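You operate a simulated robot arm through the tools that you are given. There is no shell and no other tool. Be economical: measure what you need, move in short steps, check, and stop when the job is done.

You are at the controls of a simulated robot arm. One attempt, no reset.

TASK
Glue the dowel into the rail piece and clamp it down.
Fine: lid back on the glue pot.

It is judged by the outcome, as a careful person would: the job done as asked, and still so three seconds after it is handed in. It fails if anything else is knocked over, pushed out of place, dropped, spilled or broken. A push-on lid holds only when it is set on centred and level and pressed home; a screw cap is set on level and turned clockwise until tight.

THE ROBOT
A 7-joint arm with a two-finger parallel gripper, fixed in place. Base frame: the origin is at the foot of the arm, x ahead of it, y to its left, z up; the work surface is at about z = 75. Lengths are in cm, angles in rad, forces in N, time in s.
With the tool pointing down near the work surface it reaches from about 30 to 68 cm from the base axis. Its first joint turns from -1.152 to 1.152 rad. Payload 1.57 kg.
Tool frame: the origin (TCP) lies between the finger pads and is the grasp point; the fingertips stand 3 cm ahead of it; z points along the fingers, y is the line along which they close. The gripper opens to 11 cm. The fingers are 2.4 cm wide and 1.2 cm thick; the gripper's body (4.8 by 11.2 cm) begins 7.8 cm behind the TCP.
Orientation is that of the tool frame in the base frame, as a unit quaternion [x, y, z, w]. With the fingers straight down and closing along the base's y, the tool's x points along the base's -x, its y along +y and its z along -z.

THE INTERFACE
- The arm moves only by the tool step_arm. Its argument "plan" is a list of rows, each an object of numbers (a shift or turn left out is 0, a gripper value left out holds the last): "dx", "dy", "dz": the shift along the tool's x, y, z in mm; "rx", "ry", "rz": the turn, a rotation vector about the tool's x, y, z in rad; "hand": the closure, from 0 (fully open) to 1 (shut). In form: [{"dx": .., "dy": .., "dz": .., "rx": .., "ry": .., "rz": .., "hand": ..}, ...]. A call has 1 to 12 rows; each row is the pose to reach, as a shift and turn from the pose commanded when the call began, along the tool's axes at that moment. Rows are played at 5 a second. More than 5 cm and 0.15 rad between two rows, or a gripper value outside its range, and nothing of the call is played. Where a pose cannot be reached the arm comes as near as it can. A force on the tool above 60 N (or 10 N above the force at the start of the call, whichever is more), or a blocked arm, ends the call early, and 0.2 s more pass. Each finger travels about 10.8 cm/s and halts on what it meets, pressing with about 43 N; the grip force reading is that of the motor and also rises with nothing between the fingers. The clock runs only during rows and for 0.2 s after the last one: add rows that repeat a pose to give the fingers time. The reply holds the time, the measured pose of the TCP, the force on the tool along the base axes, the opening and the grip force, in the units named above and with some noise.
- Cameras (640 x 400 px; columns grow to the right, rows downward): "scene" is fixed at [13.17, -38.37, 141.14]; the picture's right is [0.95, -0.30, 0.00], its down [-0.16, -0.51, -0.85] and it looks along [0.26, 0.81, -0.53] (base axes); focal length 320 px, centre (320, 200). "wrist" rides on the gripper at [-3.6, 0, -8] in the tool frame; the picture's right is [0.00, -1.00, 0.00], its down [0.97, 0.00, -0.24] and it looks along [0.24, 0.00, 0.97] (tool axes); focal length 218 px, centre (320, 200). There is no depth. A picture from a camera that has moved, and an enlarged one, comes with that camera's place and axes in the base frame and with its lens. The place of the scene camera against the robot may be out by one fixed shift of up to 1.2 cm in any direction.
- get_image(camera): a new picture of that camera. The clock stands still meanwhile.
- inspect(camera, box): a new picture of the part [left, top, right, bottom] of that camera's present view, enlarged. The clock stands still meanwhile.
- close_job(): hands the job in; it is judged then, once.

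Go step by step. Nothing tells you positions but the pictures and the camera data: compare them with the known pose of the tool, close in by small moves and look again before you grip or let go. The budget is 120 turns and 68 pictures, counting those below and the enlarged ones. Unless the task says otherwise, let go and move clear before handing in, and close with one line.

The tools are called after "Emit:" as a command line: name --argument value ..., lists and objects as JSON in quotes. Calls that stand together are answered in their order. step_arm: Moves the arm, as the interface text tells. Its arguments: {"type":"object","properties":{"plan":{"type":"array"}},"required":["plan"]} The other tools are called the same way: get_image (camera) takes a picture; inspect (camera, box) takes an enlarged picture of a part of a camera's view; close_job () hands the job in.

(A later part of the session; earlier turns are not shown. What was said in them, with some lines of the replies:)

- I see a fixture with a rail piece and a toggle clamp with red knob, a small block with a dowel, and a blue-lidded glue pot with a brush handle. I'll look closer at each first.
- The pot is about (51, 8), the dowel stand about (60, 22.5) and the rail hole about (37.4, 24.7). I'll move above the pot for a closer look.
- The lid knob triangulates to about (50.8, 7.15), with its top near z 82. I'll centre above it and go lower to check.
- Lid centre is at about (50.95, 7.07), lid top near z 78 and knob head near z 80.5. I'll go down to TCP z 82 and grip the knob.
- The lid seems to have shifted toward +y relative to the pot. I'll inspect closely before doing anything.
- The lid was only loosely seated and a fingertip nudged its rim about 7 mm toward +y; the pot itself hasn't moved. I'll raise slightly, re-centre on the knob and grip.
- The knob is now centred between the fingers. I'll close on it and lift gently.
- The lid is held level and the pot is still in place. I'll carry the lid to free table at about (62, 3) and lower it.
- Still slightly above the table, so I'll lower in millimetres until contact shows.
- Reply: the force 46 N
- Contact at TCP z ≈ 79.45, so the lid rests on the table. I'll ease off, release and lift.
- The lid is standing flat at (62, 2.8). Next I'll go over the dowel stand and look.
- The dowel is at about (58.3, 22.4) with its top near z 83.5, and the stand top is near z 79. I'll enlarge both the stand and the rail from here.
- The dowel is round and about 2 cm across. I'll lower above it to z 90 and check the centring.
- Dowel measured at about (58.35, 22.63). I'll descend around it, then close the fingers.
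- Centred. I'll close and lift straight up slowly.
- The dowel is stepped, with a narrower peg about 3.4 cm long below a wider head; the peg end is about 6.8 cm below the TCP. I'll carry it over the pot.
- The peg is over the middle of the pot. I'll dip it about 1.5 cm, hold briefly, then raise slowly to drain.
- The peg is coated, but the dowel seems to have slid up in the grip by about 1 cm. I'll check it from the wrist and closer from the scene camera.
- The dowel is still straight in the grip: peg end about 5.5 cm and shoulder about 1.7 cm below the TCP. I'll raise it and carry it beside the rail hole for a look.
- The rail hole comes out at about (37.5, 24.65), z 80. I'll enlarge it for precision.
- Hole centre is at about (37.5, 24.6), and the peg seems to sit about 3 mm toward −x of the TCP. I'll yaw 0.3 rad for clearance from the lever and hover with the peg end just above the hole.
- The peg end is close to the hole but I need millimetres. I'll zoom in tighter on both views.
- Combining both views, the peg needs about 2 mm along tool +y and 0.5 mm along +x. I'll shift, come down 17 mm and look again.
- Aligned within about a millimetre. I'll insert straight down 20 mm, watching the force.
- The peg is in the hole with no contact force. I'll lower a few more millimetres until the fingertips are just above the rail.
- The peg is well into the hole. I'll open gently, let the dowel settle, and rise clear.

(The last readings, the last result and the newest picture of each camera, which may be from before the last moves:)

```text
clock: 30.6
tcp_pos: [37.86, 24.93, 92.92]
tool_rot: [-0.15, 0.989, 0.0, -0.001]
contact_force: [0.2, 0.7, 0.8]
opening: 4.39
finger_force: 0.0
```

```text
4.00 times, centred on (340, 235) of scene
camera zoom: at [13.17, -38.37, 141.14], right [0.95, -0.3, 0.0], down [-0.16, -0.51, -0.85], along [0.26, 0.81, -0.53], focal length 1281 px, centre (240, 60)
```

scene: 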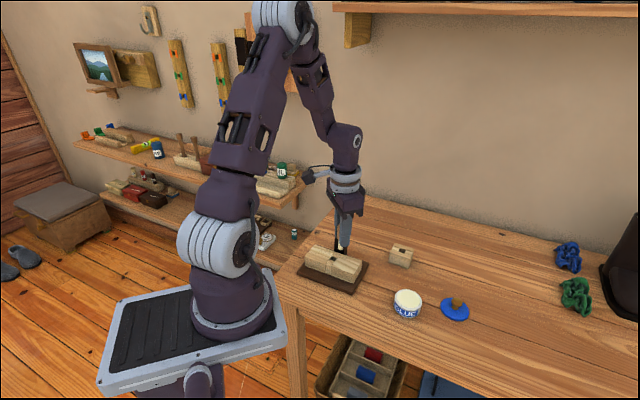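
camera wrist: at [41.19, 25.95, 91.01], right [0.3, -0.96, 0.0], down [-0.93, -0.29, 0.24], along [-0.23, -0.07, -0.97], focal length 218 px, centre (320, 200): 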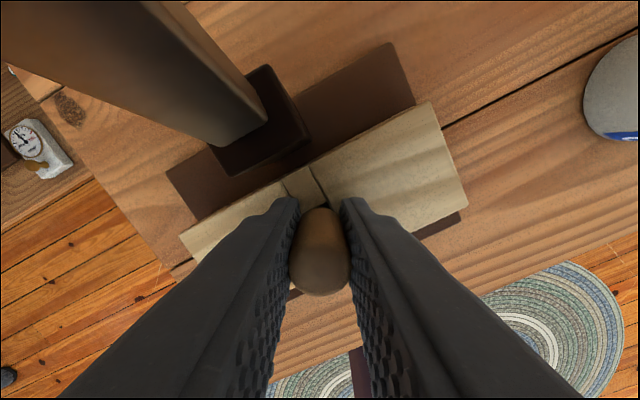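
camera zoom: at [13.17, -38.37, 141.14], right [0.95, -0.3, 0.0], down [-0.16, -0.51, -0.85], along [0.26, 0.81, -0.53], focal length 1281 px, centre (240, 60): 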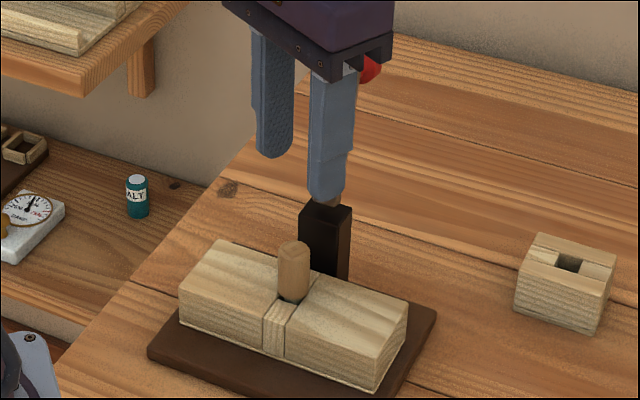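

The dowel has dropped in and its shoulder sits on the rail. Now for the clamp lever: I'll rise, turn the tool to line up with the lever's plane (yaw about 0.77) and locate the red ball.

Emit:
step_arm --plan '[{"dz": -40}, {"dz": -80}, {"dz": -120, "rz": -0.1}, {"dx": -20, "dy": 10, "dz": -120, "rz": -0.23}, {"dx": -40, "dy": 20, "dz": -120, "rz": -0.36}, {"dx": -50, "dy": 26, "dz": -120, "rz": -0.466, "hand": 0.4}, {"dx": -50, "dy": 26, "dz": -120, "rz": -0.466, "hand": 0.4}]'

Emit:
get_image --camera "wrist"

Emit:
inspect --camera "scene" --box '[310, 180, 390, 270]'

```text
clock: 32.2
tcp_pos: [41.79, 28.81, 105.03]
tool_rot: [-0.375, 0.927, 0.0, 0.0]
contact_force: [0.1, -0.4, -0.1]
opening: 6.6
finger_force: 0.0
```

```text
21 pictures are left
camera wrist: at [44.33, 31.38, 113.01], right [0.69, -0.72, 0.0], down [-0.7, -0.67, 0.24], along [-0.17, -0.17, -0.97], focal length 218 px, centre (320, 200)
```

wrist: 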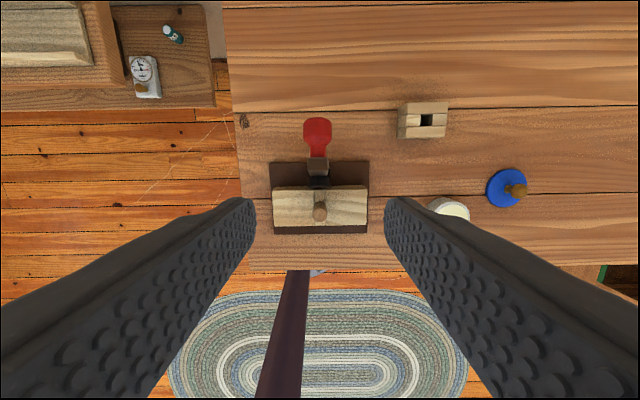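

```text
4.44 times, centred on (350, 225) of scene
camera zoom: at [13.17, -38.37, 141.14], right [0.95, -0.3, 0.0], down [-0.16, -0.51, -0.85], along [0.26, 0.81, -0.53], focal length 1423 px, centre (187, 89)
```

zoom: 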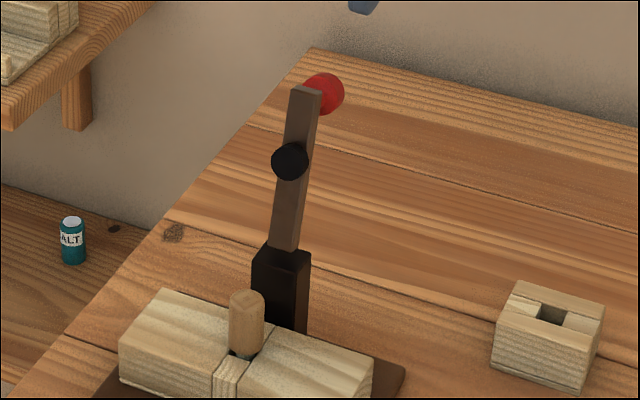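

Emit:
inspect --camera "wrist" --box '[260, 100, 380, 245]'

```text
2.76 times, centred on (320, 172) of wrist
camera zoom: at [44.33, 31.38, 113.01], right [0.69, -0.72, 0.0], down [-0.7, -0.67, 0.24], along [-0.17, -0.17, -0.97], focal length 602 px, centre (320, 276)
```

zoom: 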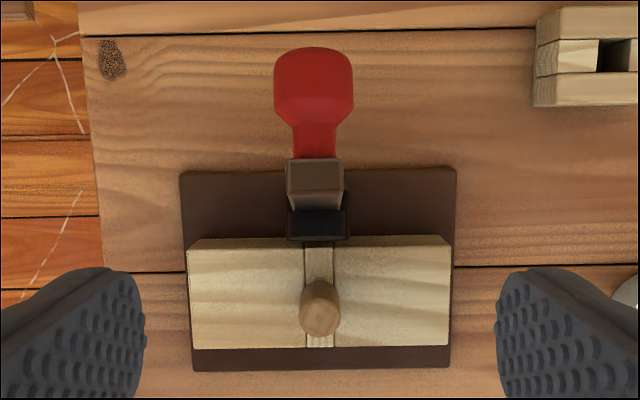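

The lever is L-shaped: the bar is upright with the black pad on its front, and the red knob points backward at about (45.2, 32.3, 92.8). I'll straddle the knob with the fingers from above.

Emit:
step_arm --plan '[{"dx": -25, "dy": 1}, {"dx": -49, "dy": 2}, {"dx": -49, "dy": 2, "dz": 40}, {"dx": -49, "dy": 2, "dz": 80}, {"dx": -49, "dy": 2, "dz": 110}, {"dx": -49, "dy": 2, "dz": 122}, {"dx": -49, "dy": 2, "dz": 122}]'

Emit:
get_image --camera "wrist"

Emit:
inspect --camera "scene" --box '[310, 160, 400, 260]'

```text
clock: 33.8
tcp_pos: [45.14, 32.38, 92.78]
tool_rot: [-0.373, 0.928, 0.0, 0.0]
contact_force: [0.8, -0.2, 0.4]
opening: 6.58
finger_force: 0.1
```

```text
18 pictures are left
camera wrist: at [47.71, 34.87, 100.83], right [0.69, -0.72, 0.0], down [-0.7, -0.67, 0.24], along [-0.17, -0.17, -0.97], focal length 218 px, centre (320, 200)
```

wrist: 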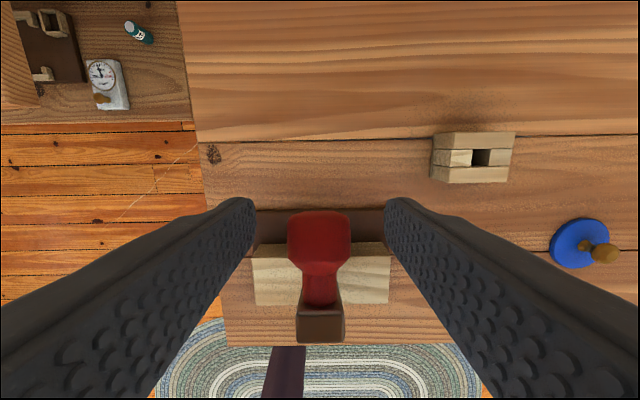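

```text
4.00 times, centred on (355, 210) of scene
camera zoom: at [13.17, -38.37, 141.14], right [0.95, -0.3, 0.0], down [-0.16, -0.51, -0.85], along [0.26, 0.81, -0.53], focal length 1281 px, centre (180, 160)
```

zoom: 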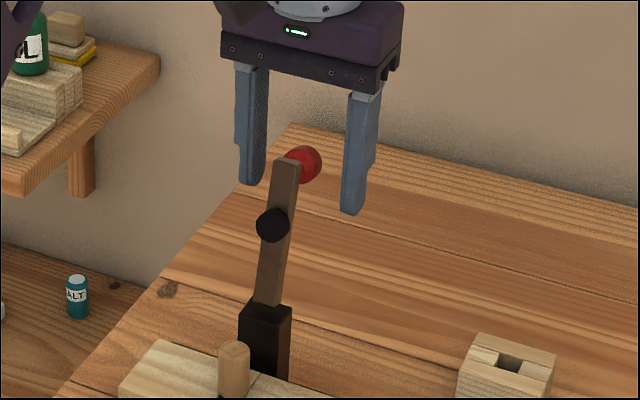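

The fingers straddle the knob well. I'll close on it.

Emit:
step_arm --plan '[{"hand": 0.7}, {"hand": 1}, {"hand": 1}, {"hand": 1}]'

```text
clock: 34.8
tcp_pos: [45.09, 32.43, 92.9]
tool_rot: [-0.374, 0.928, 0.0, 0.0]
contact_force: [-1.0, 1.3, 0.4]
opening: 2.5
finger_force: 36.4
```

The knob is gripped (2.5 cm). I'll swing the lever along its arc, a first half.

Emit:
step_arm --plan '[{"dx": 6.5, "dz": -4}, {"dx": 13.6, "dz": -7.2}, {"dx": 21, "dz": -10.5}, {"dx": 29.1, "dz": -12.9}, {"dx": 37, "dz": -15}, {"dx": 45.2, "dz": -16.2}, {"dx": 53.5, "dz": -17}, {"dx": 61.7, "dz": -16.9}, {"dx": 61.7, "dz": -16.9}]'

Emit:
inspect --camera "scene" --box '[300, 160, 390, 270]'

```text
clock: 36.8
tcp_pos: [40.74, 28.19, 94.42]
tool_rot: [-0.374, 0.927, 0.0, 0.0]
contact_force: [-1.2, 0.0, -9.6]
opening: 2.47
finger_force: 36.5
```

```text
3.64 times, centred on (345, 215) of scene
camera zoom: at [13.18, -38.36, 141.14], right [0.95, -0.3, 0.0], down [-0.16, -0.51, -0.85], along [0.26, 0.81, -0.53], focal length 1164 px, centre (229, 146)
```

zoom: 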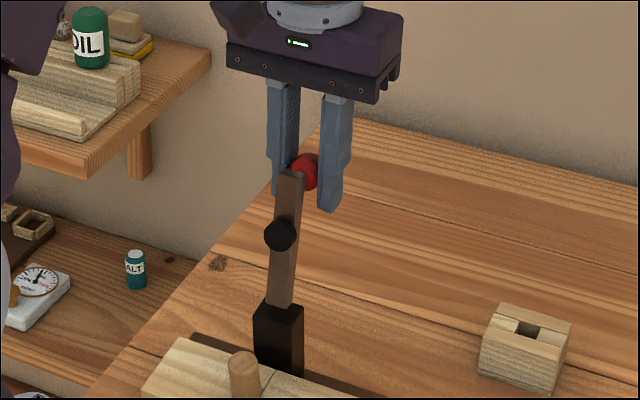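

The whole fixture has moved with my grip instead of the lever turning, because the clamped knob can't rotate in the pads. I'll look at it carefully before undoing that.

Emit:
inspect --camera "scene" --box '[280, 200, 380, 310]'

```text
3.64 times, centred on (330, 255) of scene
camera zoom: at [13.18, -38.36, 141.14], right [0.95, -0.3, 0.0], down [-0.16, -0.51, -0.85], along [0.26, 0.81, -0.53], focal length 1164 px, centre (284, 0)
```

zoom: 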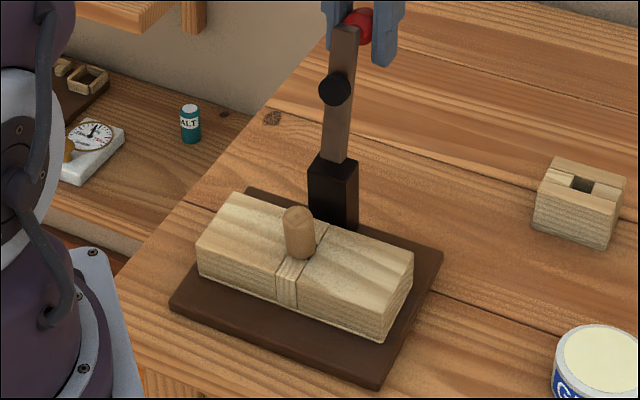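

The rail and dowel are still seated, but the fixture slid roughly 4 cm toward the robot. I'll retrace the path slowly with the knob still held to bring it back, then compare.

Emit:
step_arm --plan '[{"dx": -8, "dz": 0}, {"dx": -16.5, "dz": 0.7}, {"dx": -24.7, "dz": 1.9}, {"dx": -32.6, "dz": 4}, {"dx": -40.7, "dz": 6.4}, {"dx": -48.1, "dz": 9.7}, {"dx": -55.2, "dz": 12.9}, {"dx": -61.7, "dz": 16.9}, {"dx": -61.7, "dz": 16.9}]'

Emit:
inspect --camera "scene" --box '[295, 190, 375, 300]'

```text
clock: 38.8
tcp_pos: [45.31, 32.51, 92.91]
tool_rot: [-0.375, 0.927, -0.001, 0.001]
contact_force: [-4.4, -1.4, 12.9]
opening: 2.49
finger_force: 36.4
```

```text
3.64 times, centred on (335, 245) of scene
camera zoom: at [13.14, -38.38, 141.14], right [0.95, -0.3, 0.0], down [-0.16, -0.51, -0.85], along [0.26, 0.81, -0.53], focal length 1164 px, centre (266, 36)
```

zoom: 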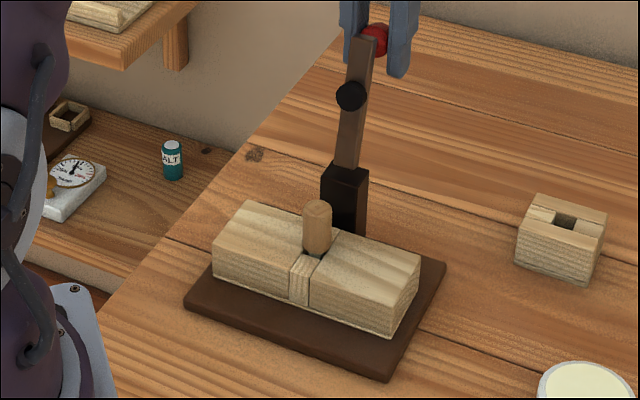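

The fixture is back within a couple of millimetres. I'll release the knob, rise, and reposition with closed fingers behind it to push instead of gripping.

Emit:
step_arm --plan '[{"hand": 0.7}, {"hand": 0.55}, {"hand": 0.55}, {"dz": -30}, {"dz": -70}, {"dx": -30, "dz": -75}, {"dx": -50, "dz": -75, "hand": 1}, {"dx": -50, "dz": -50, "hand": 1}, {"dx": -50, "dz": -20, "hand": 1}, {"dx": -50, "dz": -20, "hand": 1}]'

Emit:
get_image --camera "wrist"

```text
clock: 41.0
tcp_pos: [48.84, 36.02, 94.74]
tool_rot: [-0.373, 0.928, -0.001, -0.001]
contact_force: [0.1, 0.1, 1.3]
opening: 0.03
finger_force: 21.4
```

```text
13 pictures are left
camera wrist: at [51.39, 38.42, 102.71], right [0.69, -0.72, 0.0], down [-0.7, -0.67, 0.24], along [-0.17, -0.17, -0.97], focal length 218 px, centre (320, 200)
```

wrist: 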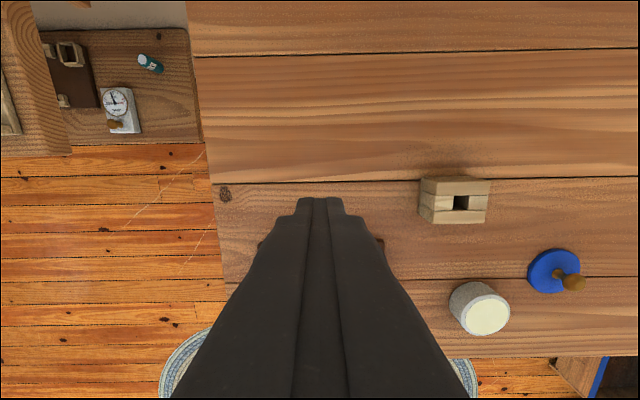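

Closed fingers are about 2.5 cm behind the knob. I'll make a short test push and check whether the lever turns or the base slides.

Emit:
step_arm --plan '[{"dx": 15}, {"dx": 25}, {"dx": 30}, {"dx": 35}, {"dx": 40, "dz": -2}, {"dx": 45, "dz": -4}, {"dx": 50, "dz": -6}, {"dx": 50, "dz": -6}]'

Emit:
inspect --camera "scene" --box '[295, 190, 375, 300]'

```text
clock: 42.8
tcp_pos: [45.24, 32.4, 95.45]
tool_rot: [-0.375, 0.927, -0.001, 0.0]
contact_force: [-0.1, -0.3, -0.5]
opening: 0.01
finger_force: 21.3
```

```text
3.64 times, centred on (335, 245) of scene
camera zoom: at [13.17, -38.37, 141.14], right [0.95, -0.3, 0.0], down [-0.16, -0.51, -0.85], along [0.26, 0.81, -0.53], focal length 1164 px, centre (266, 36)
```

zoom: 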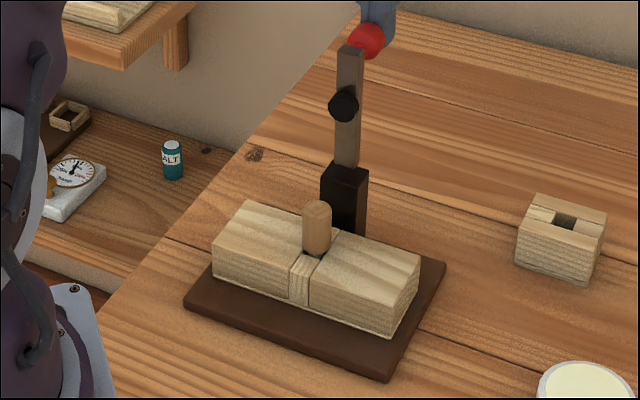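

The lever turns easily and the base stays put. I'll continue pushing it over along the arc.

Emit:
step_arm --plan '[{"dx": 8, "dz": -3}, {"dx": 16, "dz": -5}, {"dx": 25, "dz": -6}, {"dx": 34, "dz": -7}, {"dx": 43, "dz": -6}, {"dx": 52, "dz": -5}, {"dx": 61, "dz": -3}, {"dx": 70, "dz": -1}, {"dx": 79, "dz": 3}, {"dx": 87, "dz": 7}, {"dx": 87, "dz": 7}]'

Emit:
inspect --camera "scene" --box '[295, 190, 375, 300]'

```text
clock: 45.2
tcp_pos: [38.97, 26.31, 94.76]
tool_rot: [-0.374, 0.928, 0.0, 0.0]
contact_force: [-0.6, -0.1, 0.9]
opening: 0.02
finger_force: 21.5
```

```text
3.64 times, centred on (335, 245) of scene
camera zoom: at [13.17, -38.37, 141.14], right [0.95, -0.3, 0.0], down [-0.16, -0.51, -0.85], along [0.26, 0.81, -0.53], focal length 1164 px, centre (266, 36)
```

zoom: 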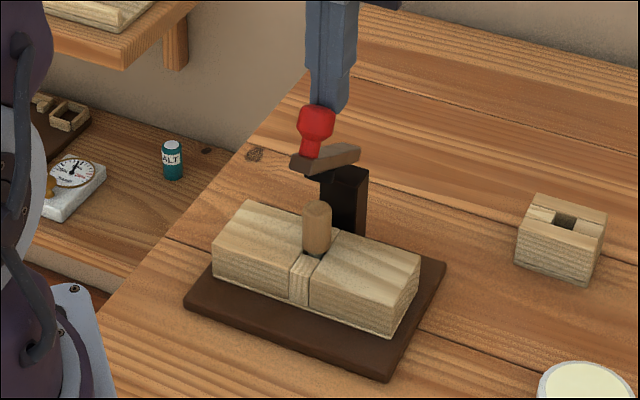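

The bar is now leaning well forward. I'll move the fingertips over the knob and press it down along the arc.

Emit:
step_arm --plan '[{"dx": -3, "dz": -20}, {"dx": -3, "dz": -50}, {"dx": 32, "dz": -48}, {"dx": 36, "dz": -30}, {"dx": 44, "dz": -16}, {"dx": 52, "dz": -6}, {"dx": 58, "dz": 2}, {"dx": 63, "dz": 9}, {"dx": 67, "dz": 15}, {"dx": 70, "dz": 20}, {"dx": 70, "dz": 20}]'

Emit:
inspect --camera "scene" --box '[295, 190, 375, 300]'

```text
clock: 47.6
tcp_pos: [33.91, 21.49, 92.62]
tool_rot: [-0.374, 0.927, 0.001, 0.0]
contact_force: [0.1, -0.5, 0.2]
opening: 0.0
finger_force: 21.9
```

```text
3.64 times, centred on (335, 245) of scene
camera zoom: at [13.17, -38.37, 141.14], right [0.95, -0.3, 0.0], down [-0.16, -0.51, -0.85], along [0.26, 0.81, -0.53], focal length 1164 px, centre (266, 36)
```

zoom: 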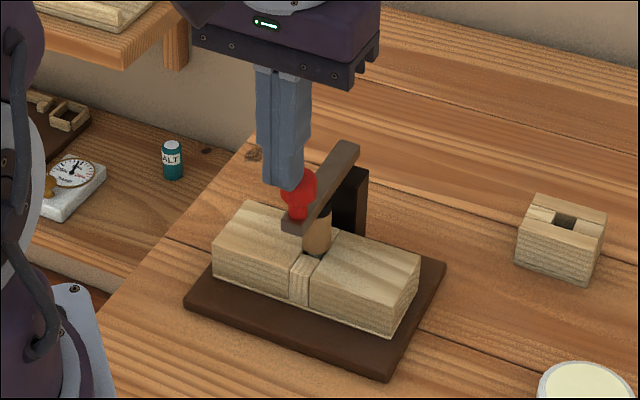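

Nearly down on the dowel. I'll keep pressing downward in small steps until firm resistance.

Emit:
step_arm --plan '[{"dz": 4}, {"dx": 1, "dz": 8}, {"dx": 1, "dz": 11}, {"dx": 2, "dz": 14}, {"dx": 2, "dz": 17}, {"dx": 2, "dz": 17}]'

```text
clock: 48.2
tcp_pos: [33.75, 21.47, 92.21]
tool_rot: [-0.373, 0.928, 0.001, 0.002]
contact_force: [-8.9, -5.6, 38.3]
opening: 0.0
finger_force: 21.5
stopped in row 3: the force on the tool passed its limit (the readings are from after the stop); the commanded pose is now the measured one
```

Firm resistance met. I'll look at the result.

Emit:
inspect --camera "scene" --box '[315, 220, 365, 280]'

```text
6.67 times, centred on (340, 250) of scene
camera zoom: at [13.11, -38.41, 141.14], right [0.95, -0.3, 0.0], down [-0.16, -0.51, -0.85], along [0.26, 0.81, -0.53], focal length 2135 px, centre (187, -133)
```

zoom: 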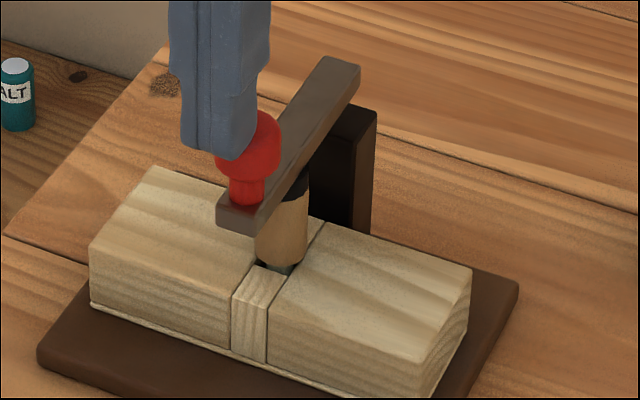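

The pad bears on the dowel top. I'll press once more briefly, then lift off and check that the lever stays down.

Emit:
step_arm --plan '[{"dz": 1.5}, {"dz": 2.5}, {"dz": 3}, {"dz": 3}]'

Emit:
step_arm --plan '[{"dz": -5}, {"dz": -30}, {"dz": -70}, {"dz": -100}, {"dz": -100}]'

Emit:
inspect --camera "scene" --box '[315, 220, 365, 280]'

```text
clock: 48.6
tcp_pos: [33.84, 21.44, 92.23]
tool_rot: [-0.374, 0.928, 0.002, 0.002]
contact_force: [-8.2, -6.2, 34.5]
opening: 0.0
finger_force: 21.2
stopped in row 1: the force on the tool passed its limit (the readings are from after the stop); the commanded pose is now the measured one
```

```text
clock: 49.8
tcp_pos: [33.86, 21.58, 102.22]
tool_rot: [-0.373, 0.928, 0.001, 0.002]
contact_force: [0.0, -0.4, 0.2]
opening: 0.0
finger_force: 21.8
```

```text
6.67 times, centred on (340, 250) of scene
camera zoom: at [13.17, -38.37, 141.14], right [0.95, -0.3, 0.0], down [-0.16, -0.51, -0.85], along [0.26, 0.81, -0.53], focal length 2135 px, centre (187, -133)
```

zoom: 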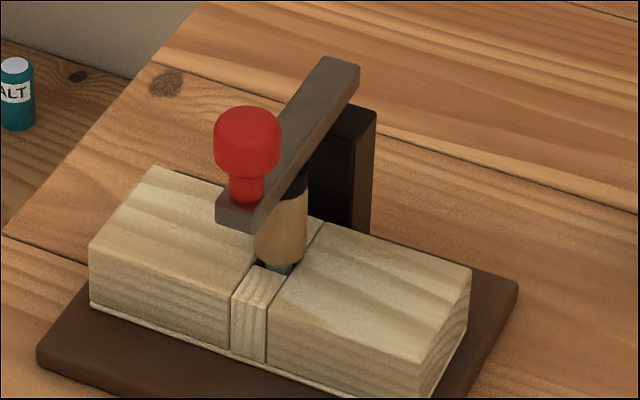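

The clamp holds the dowel down. Now the lid: I'll travel at height to above it, turning the tool back to straight.

Emit:
step_arm --plan '[{"dx": -9, "dy": -41, "rz": 0.096}, {"dx": -18, "dy": -82, "rz": 0.192}, {"dx": -27, "dy": -123, "rz": 0.288, "hand": 0.6}, {"dx": -36.5, "dy": -164, "rz": 0.383}, {"dx": -46, "dy": -206, "rz": 0.479}, {"dx": -55, "dy": -247, "rz": 0.575}, {"dx": -64, "dy": -288, "rz": 0.67}, {"dx": -73, "dy": -329, "rz": 0.766}, {"dx": -73, "dy": -329, "dz": 45, "rz": 0.766}, {"dx": -73, "dy": -329, "dz": 90, "rz": 0.766}, {"dx": -73, "dy": -329, "dz": 120, "rz": 0.766}, {"dx": -73, "dy": -329, "dz": 120, "rz": 0.766}]'

Emit:
get_image --camera "wrist"

```text
clock: 52.4
tcp_pos: [61.81, 2.83, 90.01]
tool_rot: [0.001, 1.0, 0.001, 0.002]
contact_force: [0.0, -0.2, -0.3]
opening: 4.41
finger_force: 0.0
```

```text
7 pictures are left
camera wrist: at [65.43, 2.79, 98.11], right [0.0, -1.0, 0.0], down [-0.97, 0.0, 0.24], along [-0.24, 0.0, -0.97], focal length 218 px, centre (320, 200)
```

wrist: 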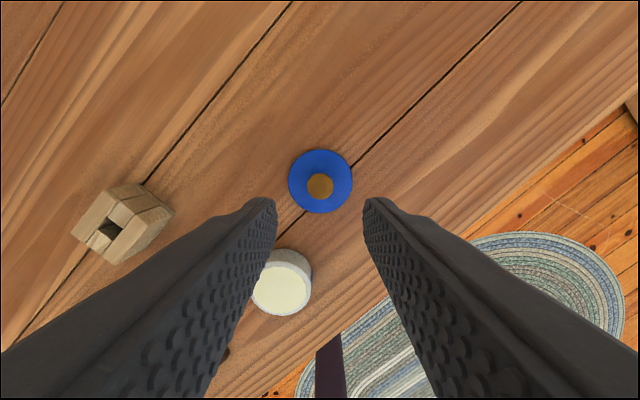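

The lid is at (61.88, 2.79), right under the TCP. I'll descend to the earlier grip height, close and lift.

Emit:
step_arm --plan '[{"dx": -0.5, "dz": 40}, {"dx": -0.5, "dz": 75}, {"dx": -0.5, "dz": 95}, {"dx": -0.5, "dz": 101}, {"dx": -0.5, "dz": 101}, {"dx": -0.5, "dz": 101, "hand": 1}, {"dx": -0.5, "dz": 101, "hand": 1}, {"dx": -0.5, "dz": 101, "hand": 1}, {"dx": -0.5, "dz": 95}, {"dx": -0.5, "dz": 70}, {"dx": -0.5, "dz": 40}, {"dx": -0.5, "dz": 40}]'

```text
clock: 55.0
tcp_pos: [62.01, 2.8, 86.25]
tool_rot: [0.002, 1.0, 0.001, 0.002]
contact_force: [-0.2, -0.3, -0.6]
opening: 2.36
finger_force: 36.3
```

Lid gripped. I'll move it over the pot and check the alignment before lowering.

Emit:
step_arm --plan '[{"dz": -10}, {"dx": 35, "dy": 14, "dz": -10}, {"dx": 73, "dy": 28, "dz": -10}, {"dx": 109.4, "dy": 42.5, "dz": -10}, {"dx": 109.4, "dy": 42.5, "dz": 10}, {"dx": 109.4, "dy": 42.5, "dz": 18}, {"dx": 109.4, "dy": 42.5, "dz": 18}]'

Emit:
get_image --camera "wrist"

Emit:
inspect --camera "scene" --box '[375, 260, 435, 325]'

```text
clock: 56.6
tcp_pos: [51.03, 7.16, 84.43]
tool_rot: [0.001, 1.0, 0.001, 0.001]
contact_force: [-0.3, -0.3, -1.1]
opening: 2.38
finger_force: 35.7
```

```text
6 pictures are left
camera wrist: at [54.56, 7.1, 92.48], right [0.0, -1.0, 0.0], down [-0.97, 0.0, 0.24], along [-0.24, 0.0, -0.97], focal length 218 px, centre (320, 200)
```

wrist: 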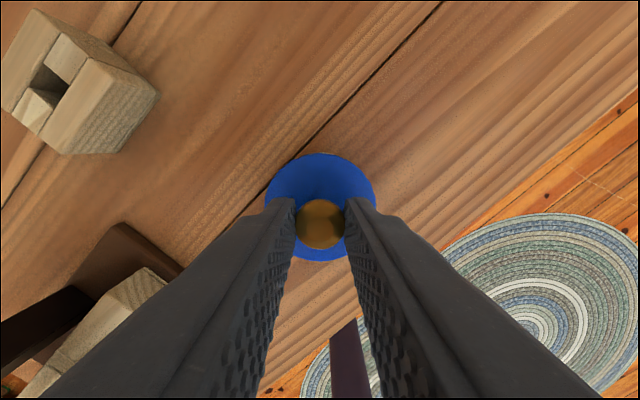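

```text
6.15 times, centred on (405, 292) of scene
camera zoom: at [13.17, -38.37, 141.14], right [0.95, -0.3, 0.0], down [-0.16, -0.51, -0.85], along [0.26, 0.81, -0.53], focal length 1970 px, centre (-203, -369)
```

zoom: 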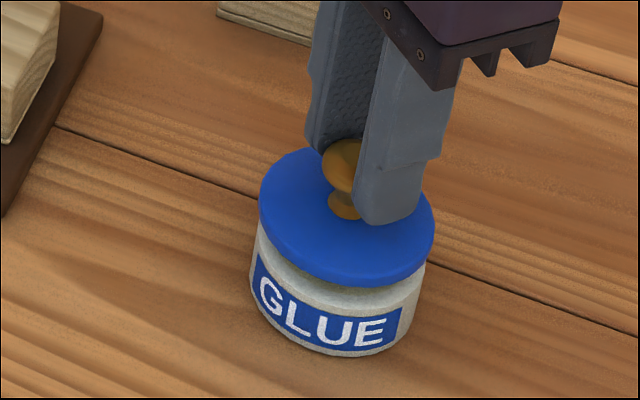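

The lid is level and centred over the pot within a millimetre. I'll lower it onto the rim and press down.

Emit:
step_arm --plan '[{"dy": -0.4, "dz": 8}, {"dy": -0.4, "dz": 13}, {"dy": -0.4, "dz": 16}, {"dy": -0.4, "dz": 18}, {"dy": -0.4, "dz": 19.5}, {"dy": -0.4, "dz": 21}, {"dy": -0.4, "dz": 22.5}, {"dy": -0.4, "dz": 24}]'

```text
clock: 58.4
tcp_pos: [51.18, 7.1, 82.12]
tool_rot: [0.0, 1.0, 0.001, 0.003]
contact_force: [5.9, 4.2, 45.4]
opening: 2.33
finger_force: 35.8
```

Contact with 45 N. I'll press a little further.

Emit:
step_arm --plan '[{"dz": 0.7}, {"dz": 1.4}, {"dz": 2.1}, {"dz": 2.8}]'

Emit:
inspect --camera "scene" --box '[375, 260, 435, 325]'

```text
clock: 59.1
tcp_pos: [51.14, 6.98, 81.93]
tool_rot: [0.0, 1.0, 0.002, 0.003]
contact_force: [-4.5, 0.2, 14.2]
opening: 2.36
finger_force: 35.9
stopped in row 3: the force on the tool passed its limit (the readings are from after the stop); the commanded pose is now the measured one
```

```text
6.15 times, centred on (405, 292) of scene
camera zoom: at [13.13, -38.37, 141.14], right [0.95, -0.3, 0.0], down [-0.16, -0.51, -0.85], along [0.26, 0.81, -0.53], focal length 1970 px, centre (-203, -369)
```

zoom: 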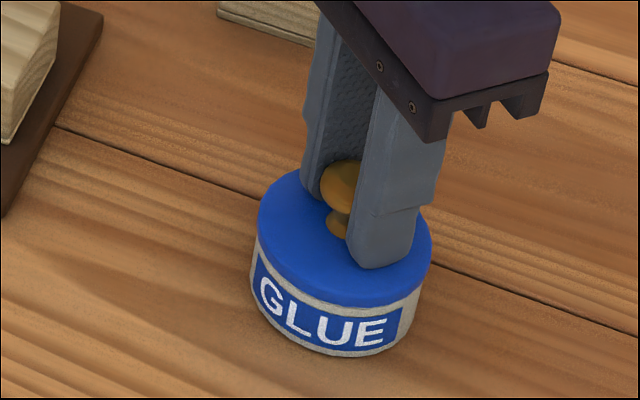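

The lid outline now matches its original seated position. I'll release, rise, close the fingers and press on the knob's top to make sure it is home.

Emit:
step_arm --plan '[{"dz": -1}, {"dz": -1, "hand": 0.7}, {"dz": -1, "hand": 0.65}, {"dz": -15, "hand": 0.65}, {"dz": -45, "hand": 0.65}, {"dz": -50, "hand": 1}, {"dx": 2, "dz": -50, "hand": 1}, {"dx": 2, "dz": -40, "hand": 1}, {"dx": 2, "dz": -35, "hand": 1}]'

Emit:
get_image --camera "wrist"

```text
clock: 61.1
tcp_pos: [50.92, 7.04, 85.4]
tool_rot: [-0.001, 1.0, 0.001, 0.004]
contact_force: [-1.1, -0.1, 0.4]
opening: 0.0
finger_force: 21.4
```

```text
3 pictures are left
camera wrist: at [54.42, 7.02, 93.49], right [0.0, -1.0, 0.0], down [-0.97, 0.0, 0.23], along [-0.23, 0.0, -0.97], focal length 218 px, centre (320, 200)
```

wrist: 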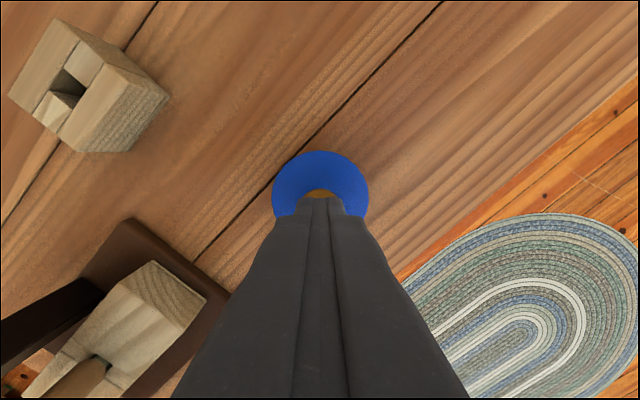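

The closed fingertips are centred just over the knob. I'll press straight down until the force limit.

Emit:
step_arm --plan '[{"dz": 3}, {"dz": 6}, {"dz": 8}, {"dz": 9.5}, {"dz": 11}, {"dz": 12.5}, {"dz": 14}]'

```text
clock: 62.2
tcp_pos: [50.87, 6.98, 84.82]
tool_rot: [0.0, 1.0, 0.002, 0.003]
contact_force: [-9.9, -0.1, 23.5]
opening: 0.0
finger_force: 21.1
stopped in row 5: the force on the tool passed its limit (the readings are from after the stop); the commanded pose is now the measured one
```

Pressed to the limit. I'll rise clear and check the lid and the whole scene.

Emit:
step_arm --plan '[{"dz": -10}, {"dz": -50}, {"dz": -100}, {"dx": 0, "dz": -150}, {"dz": -170}]'

Emit:
inspect --camera "scene" --box '[375, 260, 435, 325]'

Emit:
inspect --camera "scene" --box '[290, 200, 450, 330]'

```text
clock: 63.4
tcp_pos: [50.87, 7.06, 101.69]
tool_rot: [0.0, 1.0, 0.002, 0.003]
contact_force: [-0.8, 0.1, -0.2]
opening: 0.0
finger_force: 21.6
```

```text
6.15 times, centred on (405, 292) of scene
camera zoom: at [13.17, -38.37, 141.14], right [0.95, -0.3, 0.0], down [-0.16, -0.51, -0.85], along [0.26, 0.81, -0.53], focal length 1970 px, centre (-203, -369)
```

zoom: 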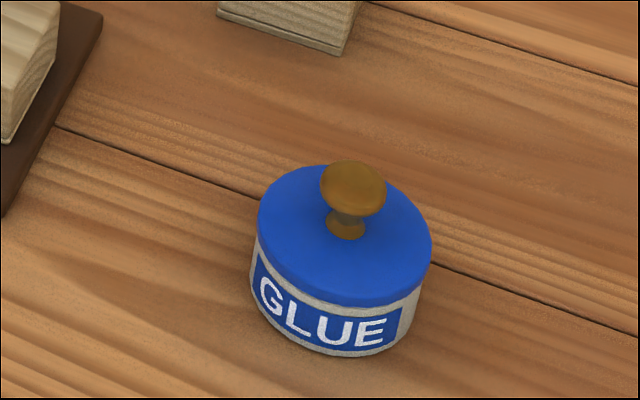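

```text
3.08 times, centred on (370, 265) of scene
camera zoom: at [13.17, -38.37, 141.14], right [0.95, -0.3, 0.0], down [-0.16, -0.51, -0.85], along [0.26, 0.81, -0.53], focal length 985 px, centre (166, 0)
```

zoom: 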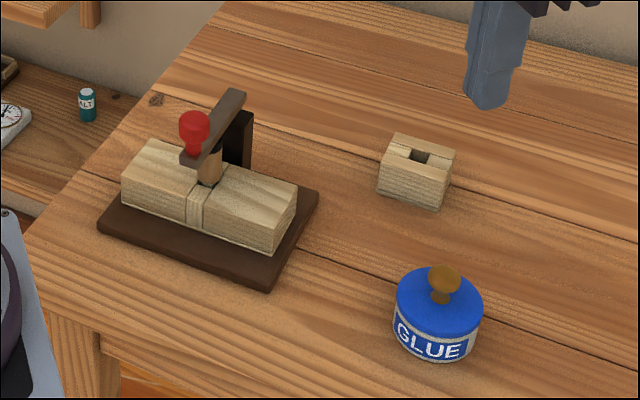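

The lid is level, centred and pressed down, the clamp lever is down on the dowel, and the arm is clear. Handing in.

Emit:
close_job

```text
The job is handed in.
```

The dowel is glued into the rail piece and clamped down, and the lid is back on the glue pot. On my first try at the lever the clamp fixture slid about 4 cm, and I moved it back to within about 2 mm of where it stood.
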